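You operate a simulated robot arm through the tools that you are given. There is no shell and no other tool. Be economical: measure what you need, move in short steps, check, and stop when the job is done.

You run a simulated robot arm. Do the job below in one go: nothing can be reset, and whatever is moved stays where it is left.

JOB
Rub off the water ring, slide the green coaster over the spot and stand the tumbler on it.
Fine: put the pad back.
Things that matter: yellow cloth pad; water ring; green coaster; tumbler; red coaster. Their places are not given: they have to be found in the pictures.

Only the result counts: the job must be done as asked and must still hold three seconds after the hand-in. Knocking over, shifting, dropping, spilling or breaking anything else fails it.

ROBOT AND FRAMES
A 6-joint arm with a two-finger parallel gripper, fixed in place. Base frame: the origin is at the foot of the arm, x ahead of it, y to its left, z up; the work surface is at about z = 0.8. Units: m, degrees, N and s.
With the tool pointing down near the work surface it reaches from about 0.24 to 0.64 m from the base axis. Its first joint turns from -66.0 to 66.0 degrees. Payload 2.7 kg.
The TCP is the grasp point between the finger pads, 0.023 m short of the fingertips. In the tool frame z runs along the fingers and y along their closing line. Largest opening 0.094 m; finger width 0.038, thickness 0.01; the body of the gripper, 0.054 by 0.096 m, starts 0.039 m behind the TCP.
Orientation is that of the tool frame in the base frame, as [roll, pitch, yaw] about the fixed x, y, z axes, in that order (R = Rz(yaw) Ry(pitch) Rx(roll)). With the fingers straight down and closing along the base's y, the tool's x points along the base's -x, its y along +y and its z along -z.

CONTROLS
- The arm moves only by the tool step_arm. Its arguments are lists of equal length, an entry for each row: "jaw": the gripper command, from -1 (fully open) to 1 (shut), values between in proportion; "dp": the shift along the base's x, y, z in units of 250 mm (1.0 is 250 mm), a list of three; "rot": the turn, a rotation vector about the base's x, y, z in units of 90 degrees (1.0 is 90 degrees), a list of three. In form: {"jaw": [jaw, ...], "dp": [[x, y, z], ...], "rot": [[ax, ay, az], ...]}. A call has 1 to 20 rows; each row is the pose to reach, as a shift and turn from the pose commanded when the call began. A call with a number of a shift or a turn outside -1 to 1 is refused whole. Rows are played at 5 a second. More than 0.05 m and 8.6 degrees between two rows, or a gripper value outside its range, and nothing of the call is played. Where a pose cannot be reached the arm comes as near as it can. A force on the tool above 90 N (or 10 N above the force at the start of the call, whichever is more), or a blocked arm, ends the call early, and 0.2 s more pass. The fingers move at their own pace (about 0.045 m/s each) and stop on an object; they squeeze with about 24 N. The grip force told is the motor's: it shows also when the fingers shut on nothing. Time passes only in rows, and 0.2 s behind the last, so rows that repeat a pose let the fingers close. It gives the time, the measured TCP pose, the force on the tool (base axes), the opening and the grip force at its end, in the units of the frame above (readings bear some noise).
- Cameras (640 x 400 px; columns grow to the right, rows downward): "scene" is fixed at [0.0839, -0.442, 1.3948]; the picture's right is [0.67, -0.75, 0.00], its down [-0.48, -0.43, -0.76] and it looks along [0.57, 0.51, -0.65] (base axes); focal length 337 px, centre (320, 200). "wrist" rides on the gripper at [-0.039, 0, -0.044] in the tool frame; the picture's right is [0.00, -1.00, 0.00], its down [0.97, 0.00, -0.24] and it looks along [0.24, 0.00, 0.97] (tool axes); focal length 218 px, centre (320, 200).
- get_image(camera): a new picture of that camera. The clock stands still meanwhile.
- measure_at(camera, pixels): there is no depth. For up to 12 entries [column, row, z] of the newest picture of that camera ("zoom" is the newest enlarged one), the place [x, y] in the base frame at which the ray of that pixel passes the height z, good to about 0.003 m. The clock stands still meanwhile.
- inspect(camera, box): a new picture of the part [left, top, right, bottom] of that camera's present view, enlarged. The clock stands still meanwhile.
- sign_off(): hands the job in; it is judged then, once.

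Keep the steps short. Do not move on a guess: measure, check each grasp and each placing, and mend mistakes. In all there are 80 turns and 34 pictures (those below and enlarged ones count). Leave the gripper open and the arm clear of the work at the hand-in unless told otherwise, and finish with a single line.

The tools are called after "Call:" by a JSON object that holds its "op" and its "data". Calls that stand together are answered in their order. step_arm: Moves the arm, as the interface text tells. Its arguments: {"type":"object","properties":{"jaw":{"type":"array","items":{"type":"number"}},"dp":{"type":"array","items":{"type":"array","items":{"type":"number"}}},"rot":{"type":"array","items":{"type":"array","items":{"type":"number"}}}},"required":["jaw","dp","rot"]} The other tools are called the same way: get_image (camera) takes a picture; measure_at (camera, pixels) gives the place at which the rays of pixels pass given heights; inspect (camera, box) takes an enlarged picture of a part of a camera's view; sign_off () hands the job in.

At the start:

```text
time: 0.0
tcp_pos: [0.3241, -0.0505, 1.0811]
ee_rot: [-180.0, 0.0, 180.0]
contact_force: [-0.9, 0.8, -0.2]
finger_gap: 0.0939
grip_force: 0.1
```

scene: 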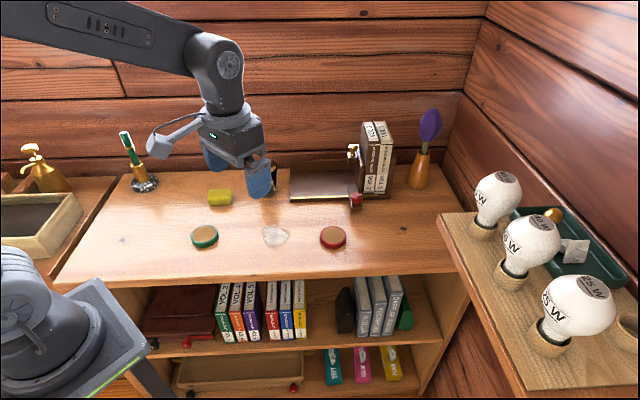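
wrist: 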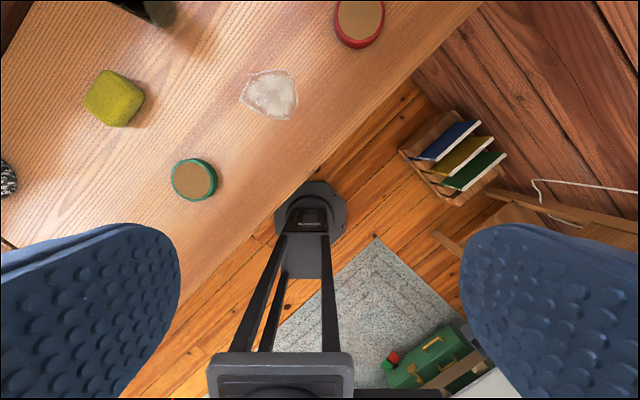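

The pictures show the yellow pad at about (220,197), the ring at (275,236), the green coaster at (204,237) and the red one at (333,237). I can't see the tumbler yet, so I'll enlarge the scene.

Call:
{"op": "inspect", "data": {"camera": "scene", "box": [100, 100, 260, 200]}}

Call:
{"op": "inspect", "data": {"camera": "scene", "box": [180, 110, 420, 260]}}

Call:
{"op": "measure_at", "data": {"camera": "scene", "pixels": [[219, 190, 0.83], [275, 236, 0.8], [205, 233, 0.81], [333, 233, 0.81], [370, 200, 0.8], [290, 200, 0.8], [55, 286, 0.8], [460, 262, 0.8]]}}

```text
4.00 times, centred on (180, 150) of scene
```

zoom: 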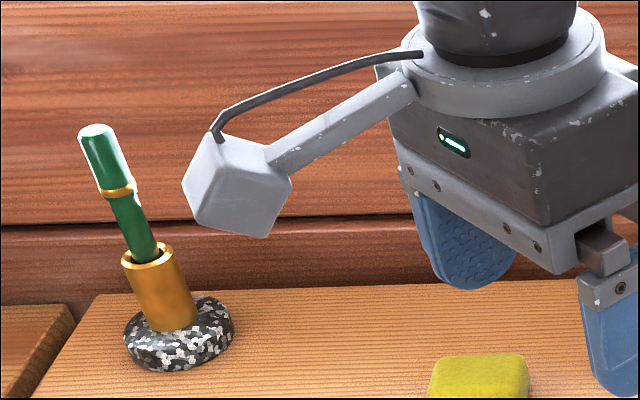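

```text
2.67 times, centred on (300, 185) of scene
```

zoom: 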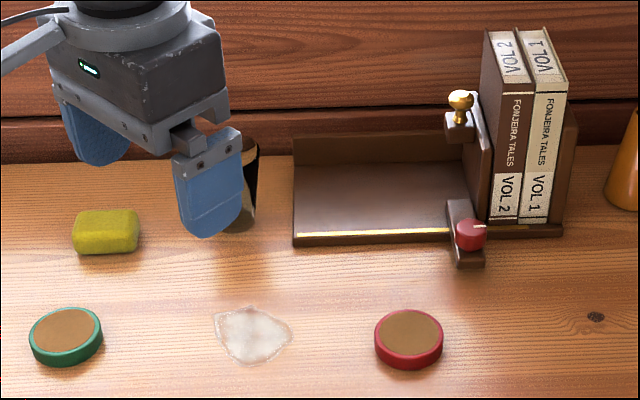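

```text
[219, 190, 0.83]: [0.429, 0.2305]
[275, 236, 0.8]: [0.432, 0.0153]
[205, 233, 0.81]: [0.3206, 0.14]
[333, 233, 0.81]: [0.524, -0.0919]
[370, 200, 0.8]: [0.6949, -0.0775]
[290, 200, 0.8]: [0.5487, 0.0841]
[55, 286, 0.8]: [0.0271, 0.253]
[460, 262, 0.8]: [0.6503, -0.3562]
```

A dark tumbler is partly hidden behind the right finger, at about (272,180). I'll move the arm to the right, staying high, to get a clear view.

Call:
{"op": "step_arm", "data": {"jaw": [-1, -1, -1, -1], "dp": [[0, -0.16, 0], [0, -0.32, 0], [0, -0.48, 0], [0, -0.6, 0]], "rot": [[0, 0, 0], [0, 0, 0], [0, 0, 0], [0, 0, 0]]}}

Call:
{"op": "inspect", "data": {"camera": "scene", "box": [180, 130, 372, 250]}}

```text
time: 1.0
tcp_pos: [0.3226, -0.2016, 1.0805]
ee_rot: [-179.9, 0.0, 180.0]
contact_force: [-0.5, 0.2, -0.1]
finger_gap: 0.0939
grip_force: 0.1
```

```text
3.33 times, centred on (276, 190) of scene
```

zoom: 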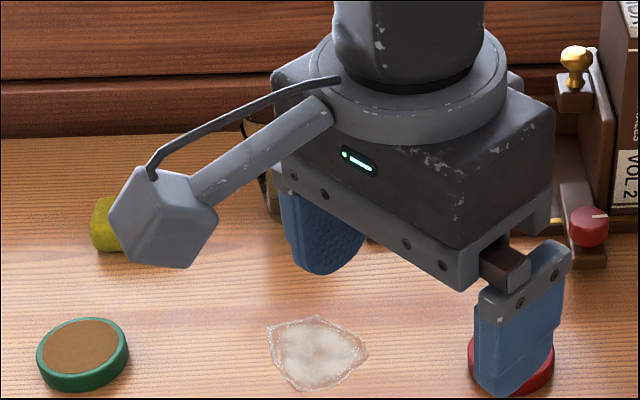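

The arm still blocks it, so I'll go to the left side instead.

Call:
{"op": "step_arm", "data": {"jaw": [-1, -1, -1, -1, -1, -1, -1, -1, -1, -1], "dp": [[0, 0.18, 0], [0, 0.36, 0], [0, 0.54, 0], [0, 0.72, 0], [0, 0.9, 0], [0, 1.0, 0], [0, 1.0, 0], [0, 1.0, 0], [0, 1.0, 0], [0, 1.0, 0]], "rot": [[0, 0, 0], [0, 0, 0], [0, 0, 0], [0, 0, 0], [0, 0, 0], [0, 0, 0], [0, 0, 0], [0, 0, 0], [0, 0, 0], [0, 0, 0]]}}

Call:
{"op": "step_arm", "data": {"jaw": [-1, -1, -1, -1], "dp": [[0, 0.18, 0], [0, 0.36, 0], [0, 0.54, 0], [0, 0.64, 0]], "rot": [[0, 0, 0], [0, 0, 0], [0, 0, 0], [0, 0, 0]]}}

Call:
{"op": "inspect", "data": {"camera": "scene", "box": [180, 130, 372, 250]}}

Call:
{"op": "get_image", "data": {"camera": "wrist"}}

```text
time: 3.2
tcp_pos: [0.3228, 0.049, 1.0791]
ee_rot: [-179.9, 0.0, -180.0]
contact_force: [0.0, -0.1, -0.2]
finger_gap: 0.094
grip_force: 0.0
```

```text
time: 4.2
tcp_pos: [0.323, 0.2105, 1.0807]
ee_rot: [180.0, -0.1, 179.9]
contact_force: [0.1, -0.8, 1.2]
finger_gap: 0.0938
grip_force: 0.0
```

```text
3.33 times, centred on (276, 190) of scene
```

zoom: 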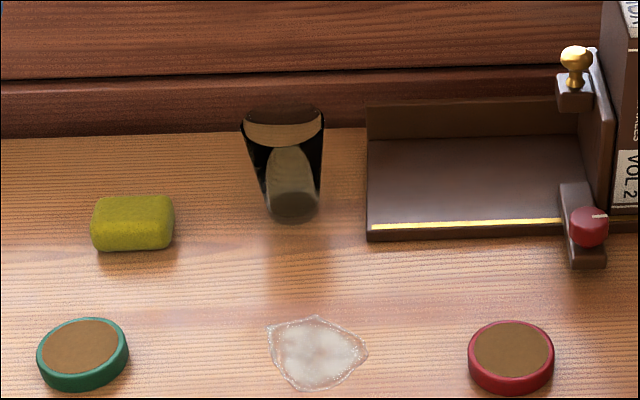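

```text
27 pictures are left
```

wrist: 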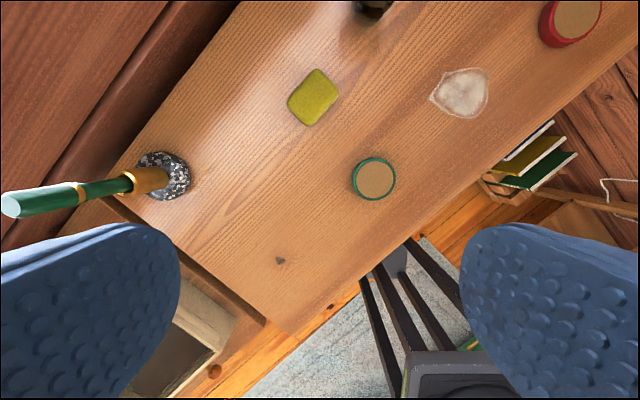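

The view is clear now. The tumbler tapers, with its base at about zoom (292,208) and rim at (283,118). Next I'll measure the objects.

Call:
{"op": "measure_at", "data": {"camera": "zoom", "pixels": [[292, 207, 0.8], [265, 207, 0.8], [319, 207, 0.8], [292, 223, 0.8], [283, 118, 0.88], [283, 118, 0.9], [241, 122, 0.88], [325, 122, 0.88], [241, 122, 0.9], [325, 122, 0.9], [318, 352, 0.8], [82, 346, 0.815]]}}

Call:
{"op": "measure_at", "data": {"camera": "wrist", "pixels": [[315, 68, 0.825], [342, 93, 0.825], [310, 126, 0.8], [287, 100, 0.825], [313, 93, 0.825], [375, 177, 0.81], [352, 180, 0.81], [397, 178, 0.81], [375, 155, 0.81], [377, 200, 0.81], [461, 92, 0.8], [578, 15, 0.81]]}}

```text
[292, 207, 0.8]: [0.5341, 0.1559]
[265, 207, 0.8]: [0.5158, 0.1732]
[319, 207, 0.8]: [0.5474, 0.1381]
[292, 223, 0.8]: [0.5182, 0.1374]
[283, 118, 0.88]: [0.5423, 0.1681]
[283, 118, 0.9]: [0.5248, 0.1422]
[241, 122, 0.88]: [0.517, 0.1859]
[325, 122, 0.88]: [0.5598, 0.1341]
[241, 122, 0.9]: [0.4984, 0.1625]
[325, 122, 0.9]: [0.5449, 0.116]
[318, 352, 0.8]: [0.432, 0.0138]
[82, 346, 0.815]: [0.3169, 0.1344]
```

```text
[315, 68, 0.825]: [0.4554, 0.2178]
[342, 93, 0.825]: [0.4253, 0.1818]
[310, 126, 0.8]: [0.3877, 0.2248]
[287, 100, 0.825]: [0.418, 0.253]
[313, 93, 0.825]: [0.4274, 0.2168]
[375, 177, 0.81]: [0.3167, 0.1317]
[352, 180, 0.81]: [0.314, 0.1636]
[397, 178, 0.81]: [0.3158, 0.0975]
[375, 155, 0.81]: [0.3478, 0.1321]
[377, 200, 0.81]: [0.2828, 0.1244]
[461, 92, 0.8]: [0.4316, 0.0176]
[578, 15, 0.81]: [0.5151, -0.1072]
```

The tumbler's axis is near (0.53,0.152), with a base about 47 mm across and a rim about 66 mm, and it stands about 88 mm tall. The pad is near (0.427,0.217). I'll move above it for a closer look.

Call:
{"op": "step_arm", "data": {"jaw": [-1, -1, -1, -1, -1], "dp": [[0.12, 0.01, -0.12], [0.24, 0.02, -0.25], [0.35, 0.03, -0.38], [0.416, 0.03, -0.524], [0.416, 0.03, -0.524]], "rot": [[0, 0, 0], [0, 0, 0], [0, 0, 0], [0, 0, 0], [0, 0, 0]]}}

Call:
{"op": "get_image", "data": {"camera": "wrist"}}

```text
time: 5.4
tcp_pos: [0.4284, 0.2164, 0.9497]
ee_rot: [-180.0, 0.0, 180.0]
contact_force: [-0.2, -0.6, -0.6]
finger_gap: 0.0941
grip_force: 0.1
```

```text
26 pictures are left
```

wrist: 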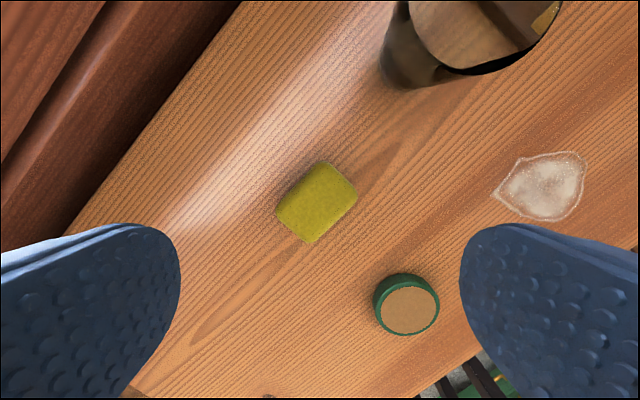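

The pad is clear here, with corners at about (322,162), (357,192), (311,243) and (276,208). I'll measure the corners and the ring's extent.

Call:
{"op": "measure_at", "data": {"camera": "wrist", "pixels": [[322, 162, 0.82], [357, 192, 0.82], [311, 243, 0.82], [276, 208, 0.82], [317, 202, 0.82], [495, 193, 0.8], [518, 157, 0.8], [587, 153, 0.8], [577, 209, 0.8], [549, 221, 0.8], [407, 309, 0.815], [405, 277, 0.815]]}}

Call:
{"op": "inspect", "data": {"camera": "scene", "box": [192, 165, 272, 215]}}

```text
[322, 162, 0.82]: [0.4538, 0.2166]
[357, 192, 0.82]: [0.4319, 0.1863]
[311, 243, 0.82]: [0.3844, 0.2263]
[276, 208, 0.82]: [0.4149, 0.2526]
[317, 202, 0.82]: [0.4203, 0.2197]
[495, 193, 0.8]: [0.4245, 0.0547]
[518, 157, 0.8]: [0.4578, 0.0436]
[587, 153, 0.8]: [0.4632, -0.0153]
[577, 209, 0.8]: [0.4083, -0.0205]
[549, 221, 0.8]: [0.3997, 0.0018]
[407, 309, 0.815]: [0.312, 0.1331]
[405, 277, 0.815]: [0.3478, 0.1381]
```

```text
8.00 times, centred on (232, 190) of scene
```

zoom: 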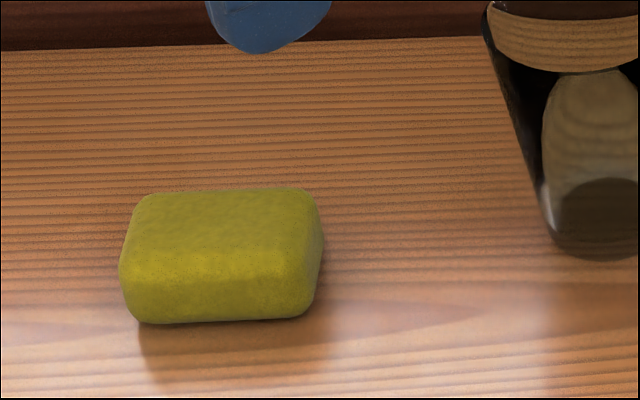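

The pad is about 58 × 40 mm, with its long axis at about 138° and its centre at (0.422,0.220). I'll check its height, and turn the wrist -42° so the fingers close across the short side.

Call:
{"op": "measure_at", "data": {"camera": "zoom", "pixels": [[225, 322, 0.8], [228, 189, 0.82], [228, 189, 0.825], [228, 189, 0.83], [142, 310, 0.8], [310, 305, 0.8]]}}

Call:
{"op": "step_arm", "data": {"jaw": [-1, -1, -1, -1, -1, -1, -1], "dp": [[-0.004, 0.002, 0], [-0.01, 0.005, 0], [-0.015, 0.01, 0], [-0.02, 0.01, -0.05], [-0.025, 0.014, -0.1], [-0.025, 0.014, -0.14], [-0.025, 0.014, -0.14]], "rot": [[0, 0, -0.09], [0, 0, -0.18], [0, 0, -0.27], [0, 0, -0.36], [0, 0, -0.42], [0, 0, -0.467], [0, 0, -0.467]]}}

Call:
{"op": "get_image", "data": {"camera": "wrist"}}

```text
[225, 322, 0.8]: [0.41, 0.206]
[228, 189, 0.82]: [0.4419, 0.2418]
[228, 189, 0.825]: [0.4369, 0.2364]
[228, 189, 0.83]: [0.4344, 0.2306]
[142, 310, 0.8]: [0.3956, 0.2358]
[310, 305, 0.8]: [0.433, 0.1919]
```

```text
time: 7.0
tcp_pos: [0.4215, 0.2207, 0.9141]
ee_rot: [179.9, 0.0, 137.8]
contact_force: [0.5, 0.1, -0.2]
finger_gap: 0.0943
grip_force: 0.1
```

```text
24 pictures are left
```

wrist: 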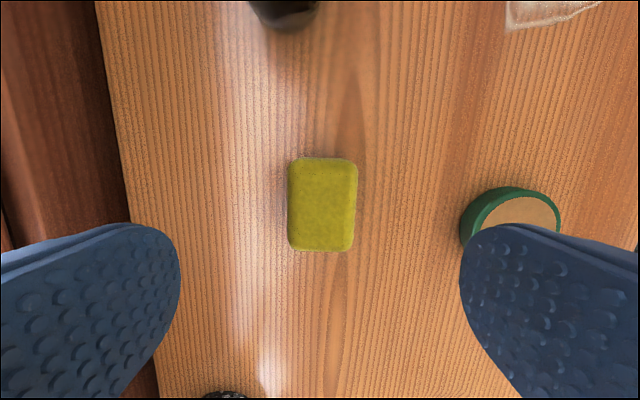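

The pad lines up with the fingers to within a degree or two, so I'll check its centre.

Call:
{"op": "measure_at", "data": {"camera": "wrist", "pixels": [[322, 204, 0.824], [288, 204, 0.824], [357, 204, 0.824], [324, 158, 0.824], [321, 250, 0.812]]}}

```text
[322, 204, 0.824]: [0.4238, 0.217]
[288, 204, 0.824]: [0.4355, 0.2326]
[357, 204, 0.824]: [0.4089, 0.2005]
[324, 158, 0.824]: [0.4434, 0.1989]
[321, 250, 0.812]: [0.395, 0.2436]
```

The pad's centre is within about 2 mm of the TCP. I'll lower to z = 0.830, which puts the fingertips 7 mm above the table, and close.

Call:
{"op": "step_arm", "data": {"jaw": [-1, -1, -1, 0, 1, 1, 1, 1], "dp": [[0, 0, -0.16], [0, 0, -0.3], [0, 0, -0.34], [0, 0, -0.34], [0, 0, -0.34], [0, 0, -0.34], [0, 0, -0.34], [0, 0, -0.34]], "rot": [[0, 0, 0], [0, 0, 0], [0, 0, 0], [0, 0, 0], [0, 0, 0], [0, 0, 0], [0, 0, 0], [0, 0, 0]]}}

```text
time: 8.8
tcp_pos: [0.4215, 0.2197, 0.8295]
ee_rot: [-180.0, 0.0, 138.0]
contact_force: [-0.2, -0.1, -0.3]
finger_gap: 0.0446
grip_force: 23.8
```

The pad is held with the gap at 44.6 mm. I'll lift it, carry it over the ring at (0.432,0.016) and stop at z = 0.85.

Call:
{"op": "step_arm", "data": {"jaw": [1, 1, 1, 1, 1, 1, 1, 1, 1, 1, 1], "dp": [[0, 0, 0.15], [0, 0, 0.3], [0, -0.08, 0.4], [0.01, -0.25, 0.4], [0.02, -0.42, 0.4], [0.03, -0.59, 0.4], [0.04, -0.75, 0.4], [0.041, -0.818, 0.3], [0.041, -0.818, 0.18], [0.041, -0.818, 0.08], [0.041, -0.818, 0.08]], "rot": [[0, 0, 0], [0, 0, 0], [0, 0, 0], [0, 0, 0], [0, 0, 0], [0, 0, 0], [0, 0, 0], [0, 0, 0], [0, 0, 0], [0, 0, 0], [0, 0, 0]]}}

Call:
{"op": "inspect", "data": {"camera": "scene", "box": [200, 170, 360, 270]}}

```text
time: 11.2
tcp_pos: [0.4311, 0.0141, 0.8497]
ee_rot: [-180.0, 0.0, 137.9]
contact_force: [0.1, -1.1, -0.2]
finger_gap: 0.0445
grip_force: 23.6
```

```text
4.00 times, centred on (280, 220) of scene
```

zoom: 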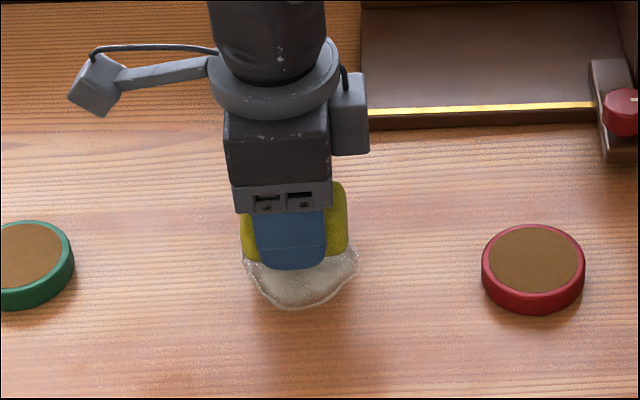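

I'm above the ring. I'll lower gently in small steps and read the contact force.

Call:
{"op": "step_arm", "data": {"jaw": [1, 1, 1, 1, 1], "dp": [[0, 0, -0.04], [0, 0, -0.07], [0, 0, -0.08], [0, 0, -0.084], [0, 0, -0.084]], "rot": [[0, 0, 0], [0, 0, 0], [0, 0, 0], [0, 0, 0], [0, 0, 0]]}}

```text
time: 12.4
tcp_pos: [0.4312, 0.0145, 0.8292]
ee_rot: [179.9, 0.0, 137.9]
contact_force: [-5.7, -0.1, 15.1]
finger_gap: 0.0442
grip_force: 24.7
```

The pad presses with about 15 N. I'll rub with overlapping strokes across the ring.

Call:
{"op": "step_arm", "data": {"jaw": [1, 1, 1, 1, 1, 1, 1, 1, 1, 1, 1, 1, 1, 1, 1, 1, 1, 1, 1, 1], "dp": [[0.053, 0.06, 0], [0.107, 0.119, 0], [0.053, 0.06, 0], [0, 0, 0], [-0.053, -0.06, 0], [-0.107, -0.119, 0], [-0.166, -0.065, 0], [-0.112, -0.006, 0], [-0.059, 0.054, 0], [-0.006, 0.114, 0], [0.048, 0.173, 0], [0.107, 0.119, 0], [0.166, 0.065, 0], [0.112, 0.006, 0], [0.059, -0.054, 0], [0.006, -0.114, 0], [-0.048, -0.173, 0], [-0.107, -0.119, 0], [-0.053, -0.06, 0], [0, 0, 0]], "rot": [[0, 0, 0], [0, 0, 0], [0, 0, 0], [0, 0, 0], [0, 0, 0], [0, 0, 0], [0, 0, 0], [0, 0, 0], [0, 0, 0], [0, 0, 0], [0, 0, 0], [0, 0, 0], [0, 0, 0], [0, 0, 0], [0, 0, 0], [0, 0, 0], [0, 0, 0], [0, 0, 0], [0, 0, 0], [0, 0, 0]]}}

Call:
{"op": "inspect", "data": {"camera": "scene", "box": [200, 170, 360, 270]}}

```text
time: 16.6
tcp_pos: [0.4319, 0.015, 0.8287]
ee_rot: [-180.0, 0.0, 137.9]
contact_force: [-2.3, -1.8, 4.7]
finger_gap: 0.0445
grip_force: 24.5
```

```text
4.00 times, centred on (280, 220) of scene
```

zoom: 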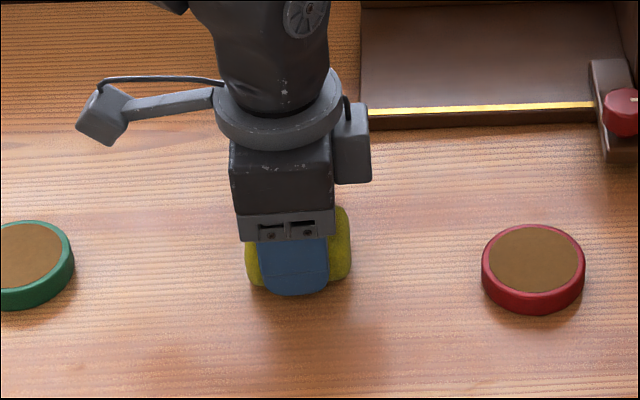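

Nothing shows around the pad any more. Force is down to about 5 N, so the pad has probably slipped up slightly in the fingers. I'll lift and check the spot.

Call:
{"op": "step_arm", "data": {"jaw": [1, 1, 1, 1, 1], "dp": [[0, 0, 0.15], [0, 0, 0.3], [-0.01, 0.1, 0.42], [-0.02, 0.25, 0.42], [-0.02, 0.25, 0.42]], "rot": [[0, 0, 0], [0, 0, 0], [0, 0, 0], [0, 0, 0], [0, 0, 0]]}}

Call:
{"op": "inspect", "data": {"camera": "scene", "box": [200, 170, 360, 270]}}

Call:
{"op": "get_image", "data": {"camera": "wrist"}}

```text
time: 17.8
tcp_pos: [0.4273, 0.0791, 0.9335]
ee_rot: [-180.0, 0.0, 138.0]
contact_force: [-0.6, 0.3, -0.5]
finger_gap: 0.0444
grip_force: 23.9
```

```text
4.00 times, centred on (280, 220) of scene
```

zoom: 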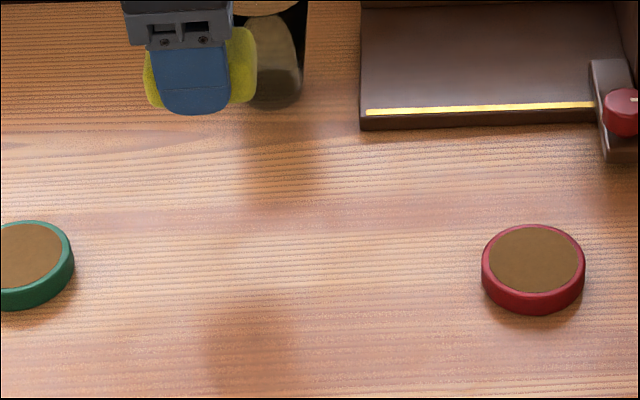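

```text
20 pictures are left
```

wrist: 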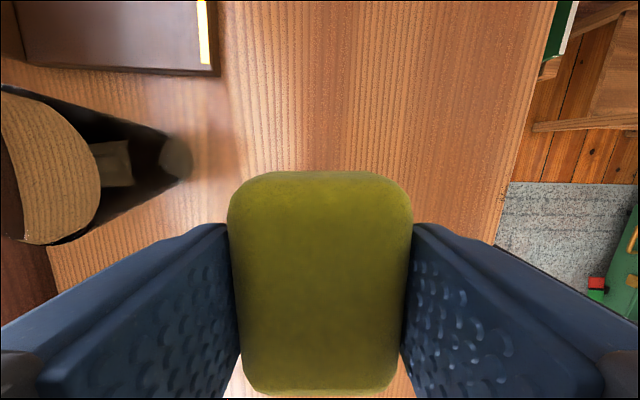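

The ring is gone. I'll return the pad to (0.422,0.220).

Call:
{"op": "step_arm", "data": {"jaw": [1, 1, 1, 1, 1, 1, 1, 1, 1, 1], "dp": [[-0.005, 0.15, 0], [-0.01, 0.32, 0], [-0.018, 0.48, 0], [-0.021, 0.568, 0], [-0.021, 0.568, -0.15], [-0.021, 0.568, -0.3], [-0.021, 0.568, -0.38], [-0.021, 0.568, -0.41], [-0.021, 0.568, -0.42], [-0.021, 0.568, -0.42]], "rot": [[0, 0, 0], [0, 0, 0], [0, 0, 0], [0, 0, 0], [0, 0, 0], [0, 0, 0], [0, 0, 0], [0, 0, 0], [0, 0, 0], [0, 0, 0]]}}

```text
time: 20.0
tcp_pos: [0.4211, 0.2206, 0.8283]
ee_rot: [-180.0, 0.0, 138.0]
contact_force: [-0.4, -0.9, 1.7]
finger_gap: 0.0442
grip_force: 23.9
```

The pad touches the table with 1.7 N. I'll open the fingers and rise.

Call:
{"op": "step_arm", "data": {"jaw": [-1, -1, -1, -1, -1, -1, -1, -1, -1], "dp": [[0, 0, 0], [0, 0, 0], [0, 0, 0], [0, 0, 0], [0, 0, 0], [0, 0, 0.1], [0, 0, 0.25], [0, 0, 0.4], [0, 0, 0.4]], "rot": [[0, 0, 0], [0, 0, 0], [0, 0, 0], [0, 0, 0], [0, 0, 0], [0, 0, 0], [0, 0, 0], [0, 0, 0], [0, 0, 0]]}}

Call:
{"op": "get_image", "data": {"camera": "wrist"}}

```text
time: 22.0
tcp_pos: [0.4218, 0.2205, 0.9281]
ee_rot: [180.0, -0.1, 138.1]
contact_force: [0.2, 0.1, -0.6]
finger_gap: 0.094
grip_force: 0.1
```

```text
19 pictures are left
```

wrist: 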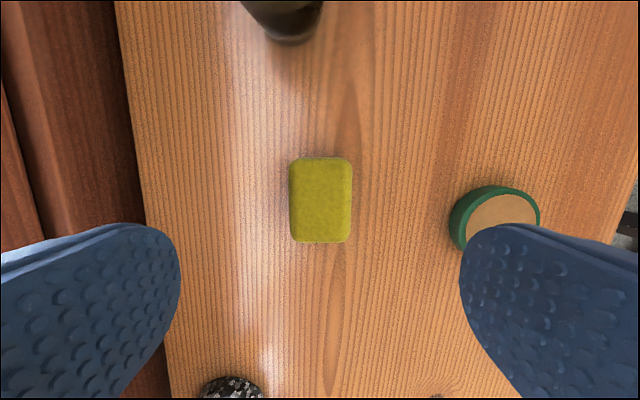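

The pad is back in place. Next I'll move above the green coaster at (0.316,0.133).

Call:
{"op": "step_arm", "data": {"jaw": [-1, -1, -1, -1, -1], "dp": [[-0.12, -0.1, 0], [-0.24, -0.2, 0], [-0.36, -0.3, 0], [-0.423, -0.35, 0], [-0.423, -0.35, 0]], "rot": [[0, 0, 0], [0, 0, 0], [0, 0, 0], [0, 0, 0], [0, 0, 0]]}}

Call:
{"op": "get_image", "data": {"camera": "wrist"}}

```text
time: 23.2
tcp_pos: [0.316, 0.1324, 0.9284]
ee_rot: [180.0, 0.0, 138.0]
contact_force: [-0.4, 0.8, 0.1]
finger_gap: 0.0939
grip_force: 0.1
```

```text
18 pictures are left
```

wrist: 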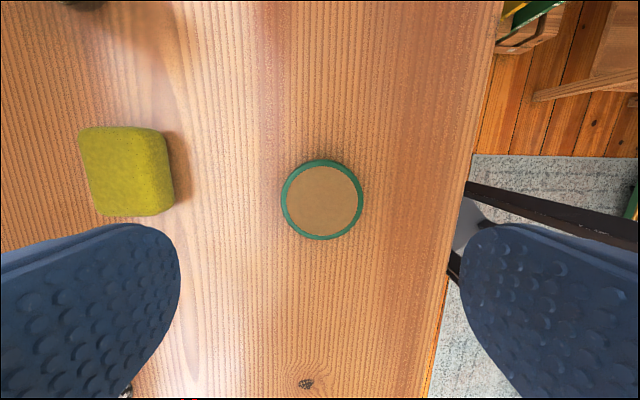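

Call:
{"op": "measure_at", "data": {"camera": "wrist", "pixels": [[322, 200, 0.815], [281, 200, 0.815], [363, 200, 0.815], [322, 159, 0.815], [322, 241, 0.815]]}}

```text
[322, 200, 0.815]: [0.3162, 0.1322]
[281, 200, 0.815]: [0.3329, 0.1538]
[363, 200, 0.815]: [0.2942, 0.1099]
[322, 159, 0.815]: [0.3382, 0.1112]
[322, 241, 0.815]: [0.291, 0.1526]
```

The coaster's centre is (0.315,0.132), right under the TCP, and it is about 60 mm across. I'll lower so the fingertips are 3 mm above the table, then close.

Call:
{"op": "step_arm", "data": {"jaw": [-1, -1, -1, -1, 0, 1, 1, 1, 1], "dp": [[0, 0, -0.15], [0, 0, -0.3], [-0.002, 0, -0.38], [-0.002, 0, -0.412], [-0.002, 0, -0.412], [-0.002, 0, -0.412], [-0.002, 0, -0.412], [-0.002, 0, -0.412], [-0.002, 0, -0.412]], "rot": [[0, 0, 0], [0, 0, 0], [0, 0, 0], [0, 0, 0], [0, 0, 0], [0, 0, 0], [0, 0, 0], [0, 0, 0], [0, 0, 0]]}}

```text
time: 25.2
tcp_pos: [0.3146, 0.1317, 0.8258]
ee_rot: [180.0, 0.0, 138.0]
contact_force: [-0.4, -0.9, 1.2]
finger_gap: 0.06
grip_force: 24.0
```

The coaster is held at 60 mm. I'll slide it along the table to the spot at (0.432,0.016).

Call:
{"op": "step_arm", "data": {"jaw": [1, 1, 1, 1, 1, 1, 1, 1], "dp": [[0.07, -0.07, 0], [0.14, -0.14, 0], [0.22, -0.22, 0], [0.3, -0.3, 0], [0.38, -0.381, 0], [0.44, -0.441, 0], [0.466, -0.468, 0], [0.466, -0.468, 0]], "rot": [[0, 0, 0], [0, 0, 0], [0, 0, 0], [0, 0, 0], [0, 0, 0], [0, 0, 0], [0, 0, 0], [0, 0, 0]]}}

```text
time: 27.0
tcp_pos: [0.4321, 0.0156, 0.8255]
ee_rot: [-179.9, 0.0, 138.0]
contact_force: [-0.3, -0.2, -0.4]
finger_gap: 0.0604
grip_force: 24.1
```

I've reached the spot. I'll open, rise and look.

Call:
{"op": "step_arm", "data": {"jaw": [-1, -1, -1, -1, -1, -1, -1, -1], "dp": [[0, 0, 0], [0, 0, 0], [0, 0, 0], [0, 0, 0], [0, 0, 0.1], [0, 0, 0.25], [0, 0, 0.42], [0, 0, 0.42]], "rot": [[0, 0, 0], [0, 0, 0], [0, 0, 0], [0, 0, 0], [0, 0, 0], [0, 0, 0], [0, 0, 0], [0, 0, 0]]}}

Call:
{"op": "get_image", "data": {"camera": "wrist"}}

Call:
{"op": "measure_at", "data": {"camera": "wrist", "pixels": [[322, 200, 0.815]]}}

```text
time: 28.8
tcp_pos: [0.4321, 0.0164, 0.9318]
ee_rot: [179.9, 0.0, 138.0]
contact_force: [0.3, -1.2, -0.1]
finger_gap: 0.0942
grip_force: 0.1
```

```text
17 pictures are left
```

wrist: 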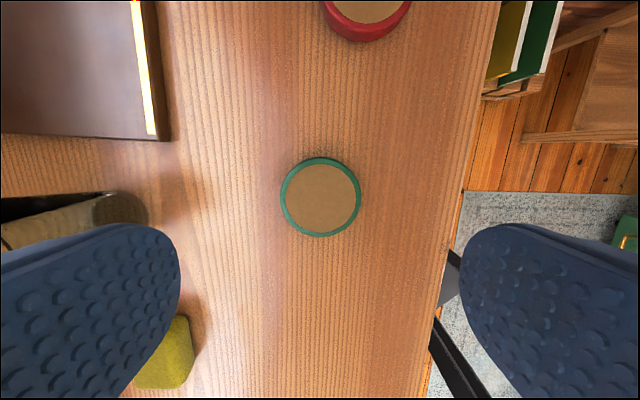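

```text
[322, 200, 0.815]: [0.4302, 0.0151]
```

The coaster lies on the spot, at about (0.431,0.015). I'll rise and move above the tumbler for a close look.

Call:
{"op": "step_arm", "data": {"jaw": [-1, -1, -1, -1, -1, -1, -1], "dp": [[0, 0, 0.18], [0, 0.05, 0.34], [0.1, 0.17, 0.356], [0.2, 0.29, 0.356], [0.3, 0.42, 0.356], [0.392, 0.544, 0.356], [0.392, 0.544, 0.356]], "rot": [[0, 0, 0], [0, 0, 0], [0, 0, 0], [0, 0, 0], [0, 0, 0], [0, 0, 0], [0, 0, 0]]}}

Call:
{"op": "get_image", "data": {"camera": "wrist"}}

```text
time: 30.4
tcp_pos: [0.5304, 0.1509, 1.0221]
ee_rot: [-179.9, 0.0, 138.0]
contact_force: [0.6, -0.1, -0.6]
finger_gap: 0.0941
grip_force: 0.1
```

```text
16 pictures are left
```

wrist: 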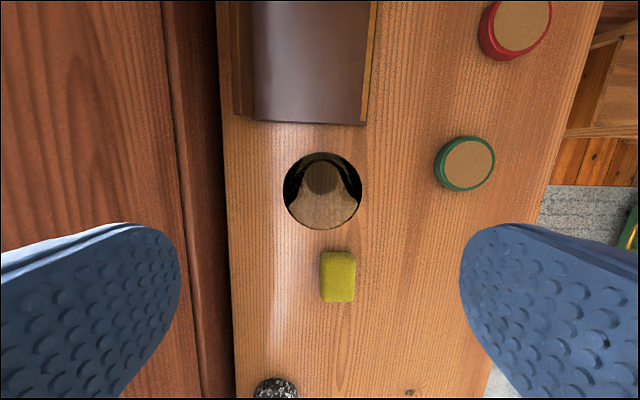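

The rim's centre is at about (322,191), and the base shows inside it at about (322,178). I'll measure both.

Call:
{"op": "measure_at", "data": {"camera": "wrist", "pixels": [[322, 191, 0.888], [284, 191, 0.888], [362, 191, 0.888], [322, 152, 0.888], [322, 230, 0.888], [322, 178, 0.803], [305, 178, 0.803], [340, 178, 0.803], [366, 125, 0.81], [253, 121, 0.83], [310, 124, 0.81]]}}

Call:
{"op": "inspect", "data": {"camera": "wrist", "box": [260, 130, 388, 250]}}

Call:
{"op": "inspect", "data": {"camera": "scene", "box": [224, 140, 320, 200]}}

```text
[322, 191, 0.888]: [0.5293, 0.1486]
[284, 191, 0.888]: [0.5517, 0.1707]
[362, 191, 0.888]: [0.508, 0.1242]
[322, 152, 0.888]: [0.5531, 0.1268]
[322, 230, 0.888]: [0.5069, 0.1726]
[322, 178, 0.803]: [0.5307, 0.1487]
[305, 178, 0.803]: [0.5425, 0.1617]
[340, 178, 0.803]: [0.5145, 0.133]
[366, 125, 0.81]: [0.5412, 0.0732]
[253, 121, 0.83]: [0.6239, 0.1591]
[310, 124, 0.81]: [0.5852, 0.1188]
```

```text
3.33 times, centred on (324, 190) of wrist
```

zoom: 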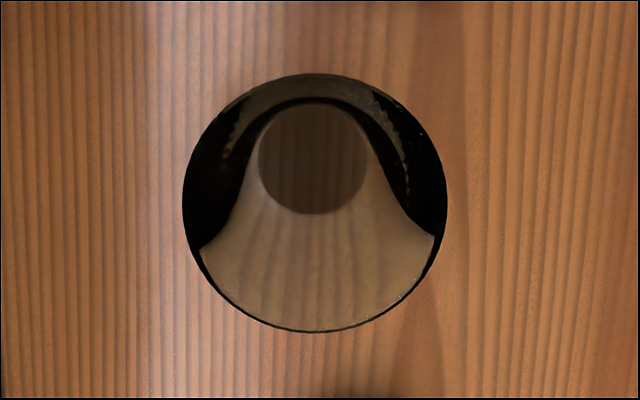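

```text
6.67 times, centred on (272, 170) of scene
```

zoom: 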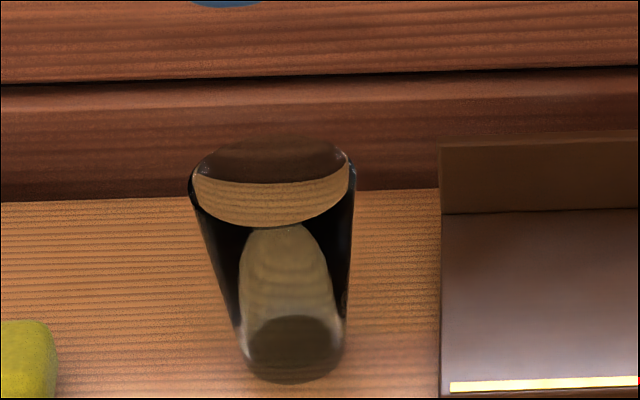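

The tumbler is empty and upright at (0.530,0.149), with its rim at about z = 0.893. I'll lower to TCP z = 0.868, which keeps the palm clear of the rim, and close.

Call:
{"op": "step_arm", "data": {"jaw": [-1, -1, -1, -1, -1, -1], "dp": [[0, -0.012, -0.15], [0, -0.012, -0.3], [0, -0.012, -0.42], [0, -0.012, -0.52], [0, -0.012, -0.608], [0, -0.012, -0.608]], "rot": [[0, 0, 0], [0, 0, 0], [0, 0, 0], [0, 0, 0], [0, 0, 0], [0, 0, 0]]}}

Call:
{"op": "get_image", "data": {"camera": "wrist"}}

```text
time: 31.8
tcp_pos: [0.5303, 0.1483, 0.8677]
ee_rot: [-180.0, 0.0, 137.9]
contact_force: [1.0, 0.3, -0.3]
finger_gap: 0.0941
grip_force: 0.1
```

```text
13 pictures are left
```

wrist: 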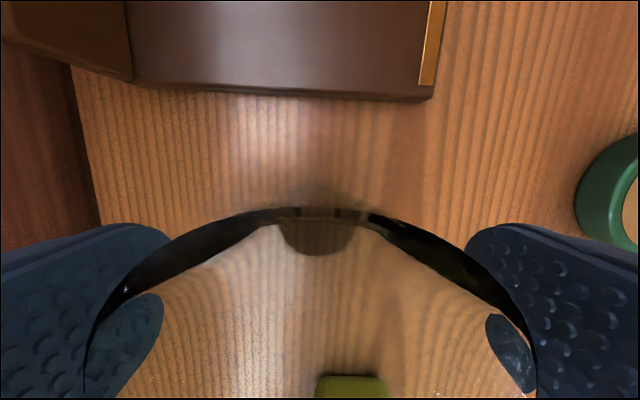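

The fingers straddle the rim evenly. I'll close gradually.

Call:
{"op": "step_arm", "data": {"jaw": [-0.6, -0.4, -0.2, 0.2, 1, 1, 1], "dp": [[0, 0, 0], [0, 0, 0], [0, 0, 0], [0, 0, 0], [0, 0, 0], [0, 0, 0], [0, 0, 0]], "rot": [[0, 0, 0], [0, 0, 0], [0, 0, 0], [0, 0, 0], [0, 0, 0], [0, 0, 0], [0, 0, 0]]}}

Call:
{"op": "step_arm", "data": {"jaw": [1, 1, 1, 1], "dp": [[0, 0, 0.02], [0, 0, 0.05], [0, 0, 0.1], [0, 0, 0.1]], "rot": [[0, 0, 0], [0, 0, 0], [0, 0, 0], [0, 0, 0]]}}

Call:
{"op": "inspect", "data": {"camera": "scene", "box": [200, 110, 360, 210]}}

```text
time: 33.4
tcp_pos: [0.5297, 0.1474, 0.8668]
ee_rot: [179.9, 0.0, 138.0]
contact_force: [1.0, -0.1, 0.8]
finger_gap: 0.0651
grip_force: 23.8
```

```text
time: 34.4
tcp_pos: [0.5304, 0.1487, 0.8916]
ee_rot: [180.0, 0.1, 138.0]
contact_force: [-0.3, 0.0, -1.2]
finger_gap: 0.0651
grip_force: 23.5
```

```text
4.00 times, centred on (280, 160) of scene
```

zoom: 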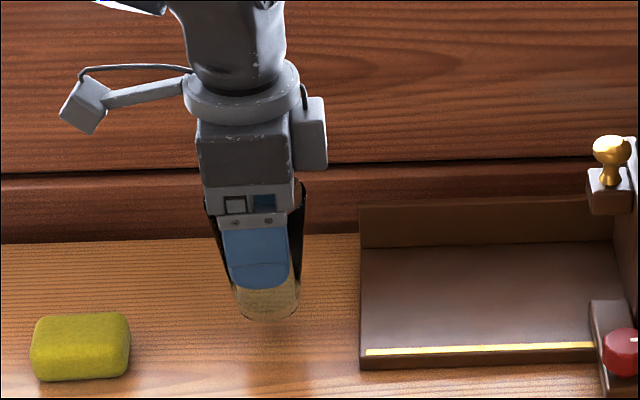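

The tumbler is lifted and hanging straight, with the gap at 65 mm. I'll carry it smoothly to above the coaster.

Call:
{"op": "step_arm", "data": {"jaw": [1, 1, 1, 1, 1, 1, 1, 1, 1, 1, 1], "dp": [[0, 0, 0.05], [-0.02, -0.03, 0.1], [-0.07, -0.09, 0.1], [-0.13, -0.18, 0.1], [-0.2, -0.27, 0.1], [-0.27, -0.36, 0.1], [-0.33, -0.45, 0.1], [-0.375, -0.51, 0.1], [-0.396, -0.536, 0.1], [-0.396, -0.536, 0.06], [-0.396, -0.536, 0.04]], "rot": [[0, 0, 0], [0, 0, 0], [0, 0, 0], [0, 0, 0], [0, 0, 0], [0, 0, 0], [0, 0, 0], [0, 0, 0], [0, 0, 0], [0, 0, 0], [0, 0, 0]]}}

Call:
{"op": "inspect", "data": {"camera": "scene", "box": [200, 160, 360, 260]}}

```text
time: 36.8
tcp_pos: [0.4314, 0.0152, 0.9019]
ee_rot: [-180.0, 0.0, 138.0]
contact_force: [0.0, -0.4, -2.0]
finger_gap: 0.065
grip_force: 24.0
```

```text
4.00 times, centred on (280, 210) of scene
```

zoom: 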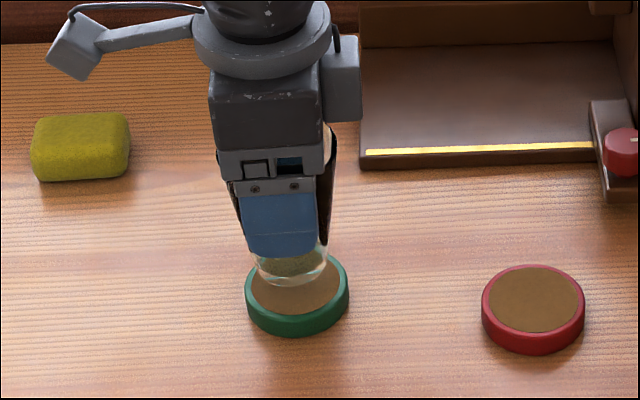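

The tumbler is over the coaster, so I'll lower slowly.

Call:
{"op": "step_arm", "data": {"jaw": [1, 1, 1, 1, 1], "dp": [[0, 0, -0.03], [0, 0, -0.05], [0, 0, -0.065], [0, 0, -0.072], [0, 0, -0.072]], "rot": [[0, 0, 0], [0, 0, 0], [0, 0, 0], [0, 0, 0], [0, 0, 0]]}}

Call:
{"op": "inspect", "data": {"camera": "scene", "box": [240, 190, 320, 240]}}

```text
time: 38.0
tcp_pos: [0.43, 0.0137, 0.8852]
ee_rot: [179.9, 0.0, 138.1]
contact_force: [0.5, 1.3, -0.7]
finger_gap: 0.0649
grip_force: 24.2
```

```text
8.00 times, centred on (280, 215) of scene
```

zoom: 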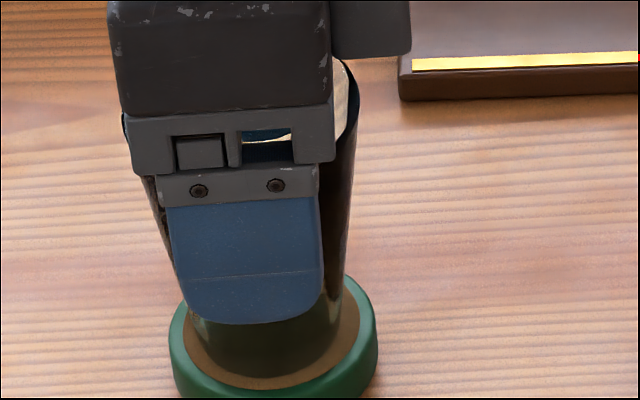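

Not in contact yet, so I'll go down in millimetre steps.

Call:
{"op": "step_arm", "data": {"jaw": [1, 1], "dp": [[0, 0, -0.006], [0, 0, -0.006]], "rot": [[0, 0, 0], [0, 0, 0]]}}

Call:
{"op": "step_arm", "data": {"jaw": [1, 1], "dp": [[0, 0, -0.004], [0, 0, -0.004]], "rot": [[0, 0, 0], [0, 0, 0]]}}

```text
time: 38.6
tcp_pos: [0.4315, 0.0151, 0.8844]
ee_rot: [-180.0, 0.0, 138.0]
contact_force: [-3.1, -0.2, 9.3]
finger_gap: 0.0649
grip_force: 24.3
```

```text
time: 39.2
tcp_pos: [0.4327, 0.0143, 0.8832]
ee_rot: [179.9, 0.1, 138.0]
contact_force: [-1.3, 1.7, 16.6]
finger_gap: 0.065
grip_force: 24.0
```

Contact is made at up to 17 N. I'll ease the load by 1.25 mm, open and rise.

Call:
{"op": "step_arm", "data": {"jaw": [1, 0.2, -0.3, -0.5, -1, -1, -1, -1], "dp": [[0, 0, 0.005], [0, 0, 0.005], [0, 0, 0.005], [0, 0, 0.005], [0, 0, 0.005], [0, 0, 0.005], [0, 0, 0.005], [0, 0, 0.005]], "rot": [[0, 0, 0], [0, 0, 0], [0, 0, 0], [0, 0, 0], [0, 0, 0], [0, 0, 0], [0, 0, 0], [0, 0, 0]]}}

Call:
{"op": "step_arm", "data": {"jaw": [-1, -1, -1, -1, -1, -1], "dp": [[0, 0, 0.08], [0, 0, 0.2], [0, 0, 0.35], [0, 0, 0.5], [0, 0, 0.6], [0, 0, 0.6]], "rot": [[0, 0, 0], [0, 0, 0], [0, 0, 0], [0, 0, 0], [0, 0, 0], [0, 0, 0]]}}

Call:
{"op": "get_image", "data": {"camera": "wrist"}}

Call:
{"op": "get_image", "data": {"camera": "scene"}}

```text
time: 41.0
tcp_pos: [0.4306, 0.0158, 0.882]
ee_rot: [180.0, 0.0, 138.1]
contact_force: [0.1, 0.7, 0.0]
finger_gap: 0.0939
grip_force: 0.0
```

```text
time: 42.4
tcp_pos: [0.4317, 0.014, 1.0344]
ee_rot: [180.0, -0.1, 138.0]
contact_force: [0.0, -0.4, 0.5]
finger_gap: 0.0939
grip_force: 0.0
```

```text
9 pictures are left
```

wrist: 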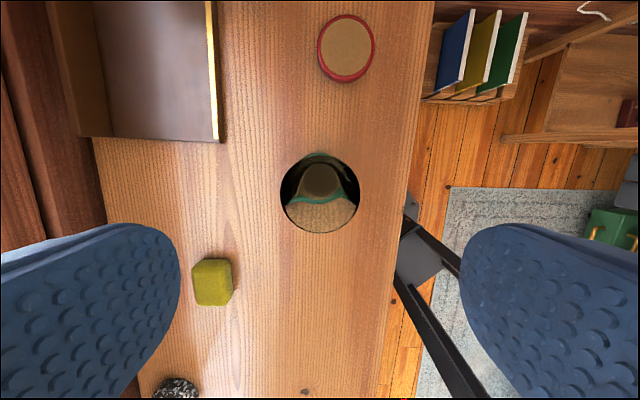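

```text
8 pictures are left
```

scene: 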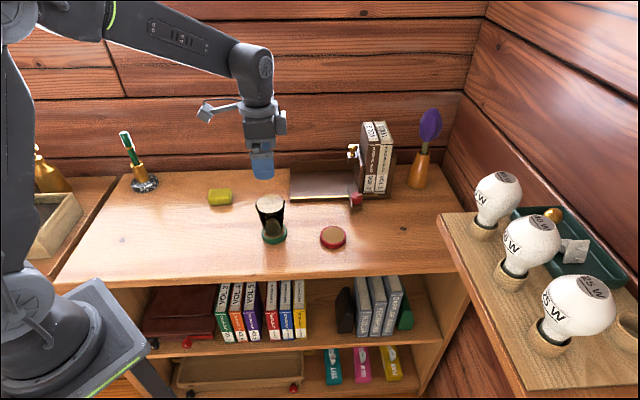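

The tumbler is standing on the green coaster. I'll take one enlarged check.

Call:
{"op": "inspect", "data": {"camera": "scene", "box": [200, 180, 328, 260]}}

```text
5.00 times, centred on (264, 220) of scene
```

zoom: 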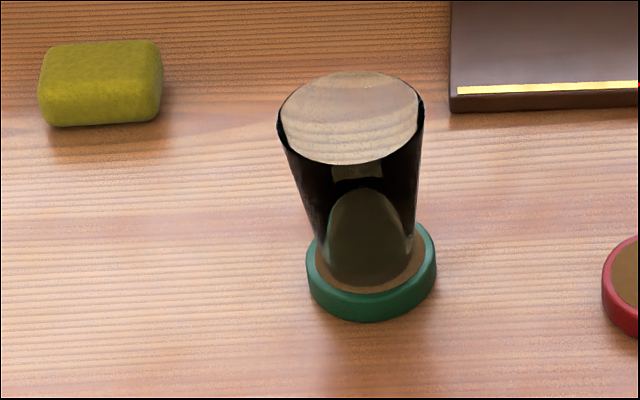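

The ring is gone, the tumbler stands upright and centred on the coaster, the pad is back, and the gripper is open and clear. I'll hand in now.

Call:
{"op": "sign_off", "data": {}}

```text
The job is handed in.
```

The water ring is rubbed off, the green coaster covers the spot with the tumbler standing on it, and the yellow pad is back in its place.
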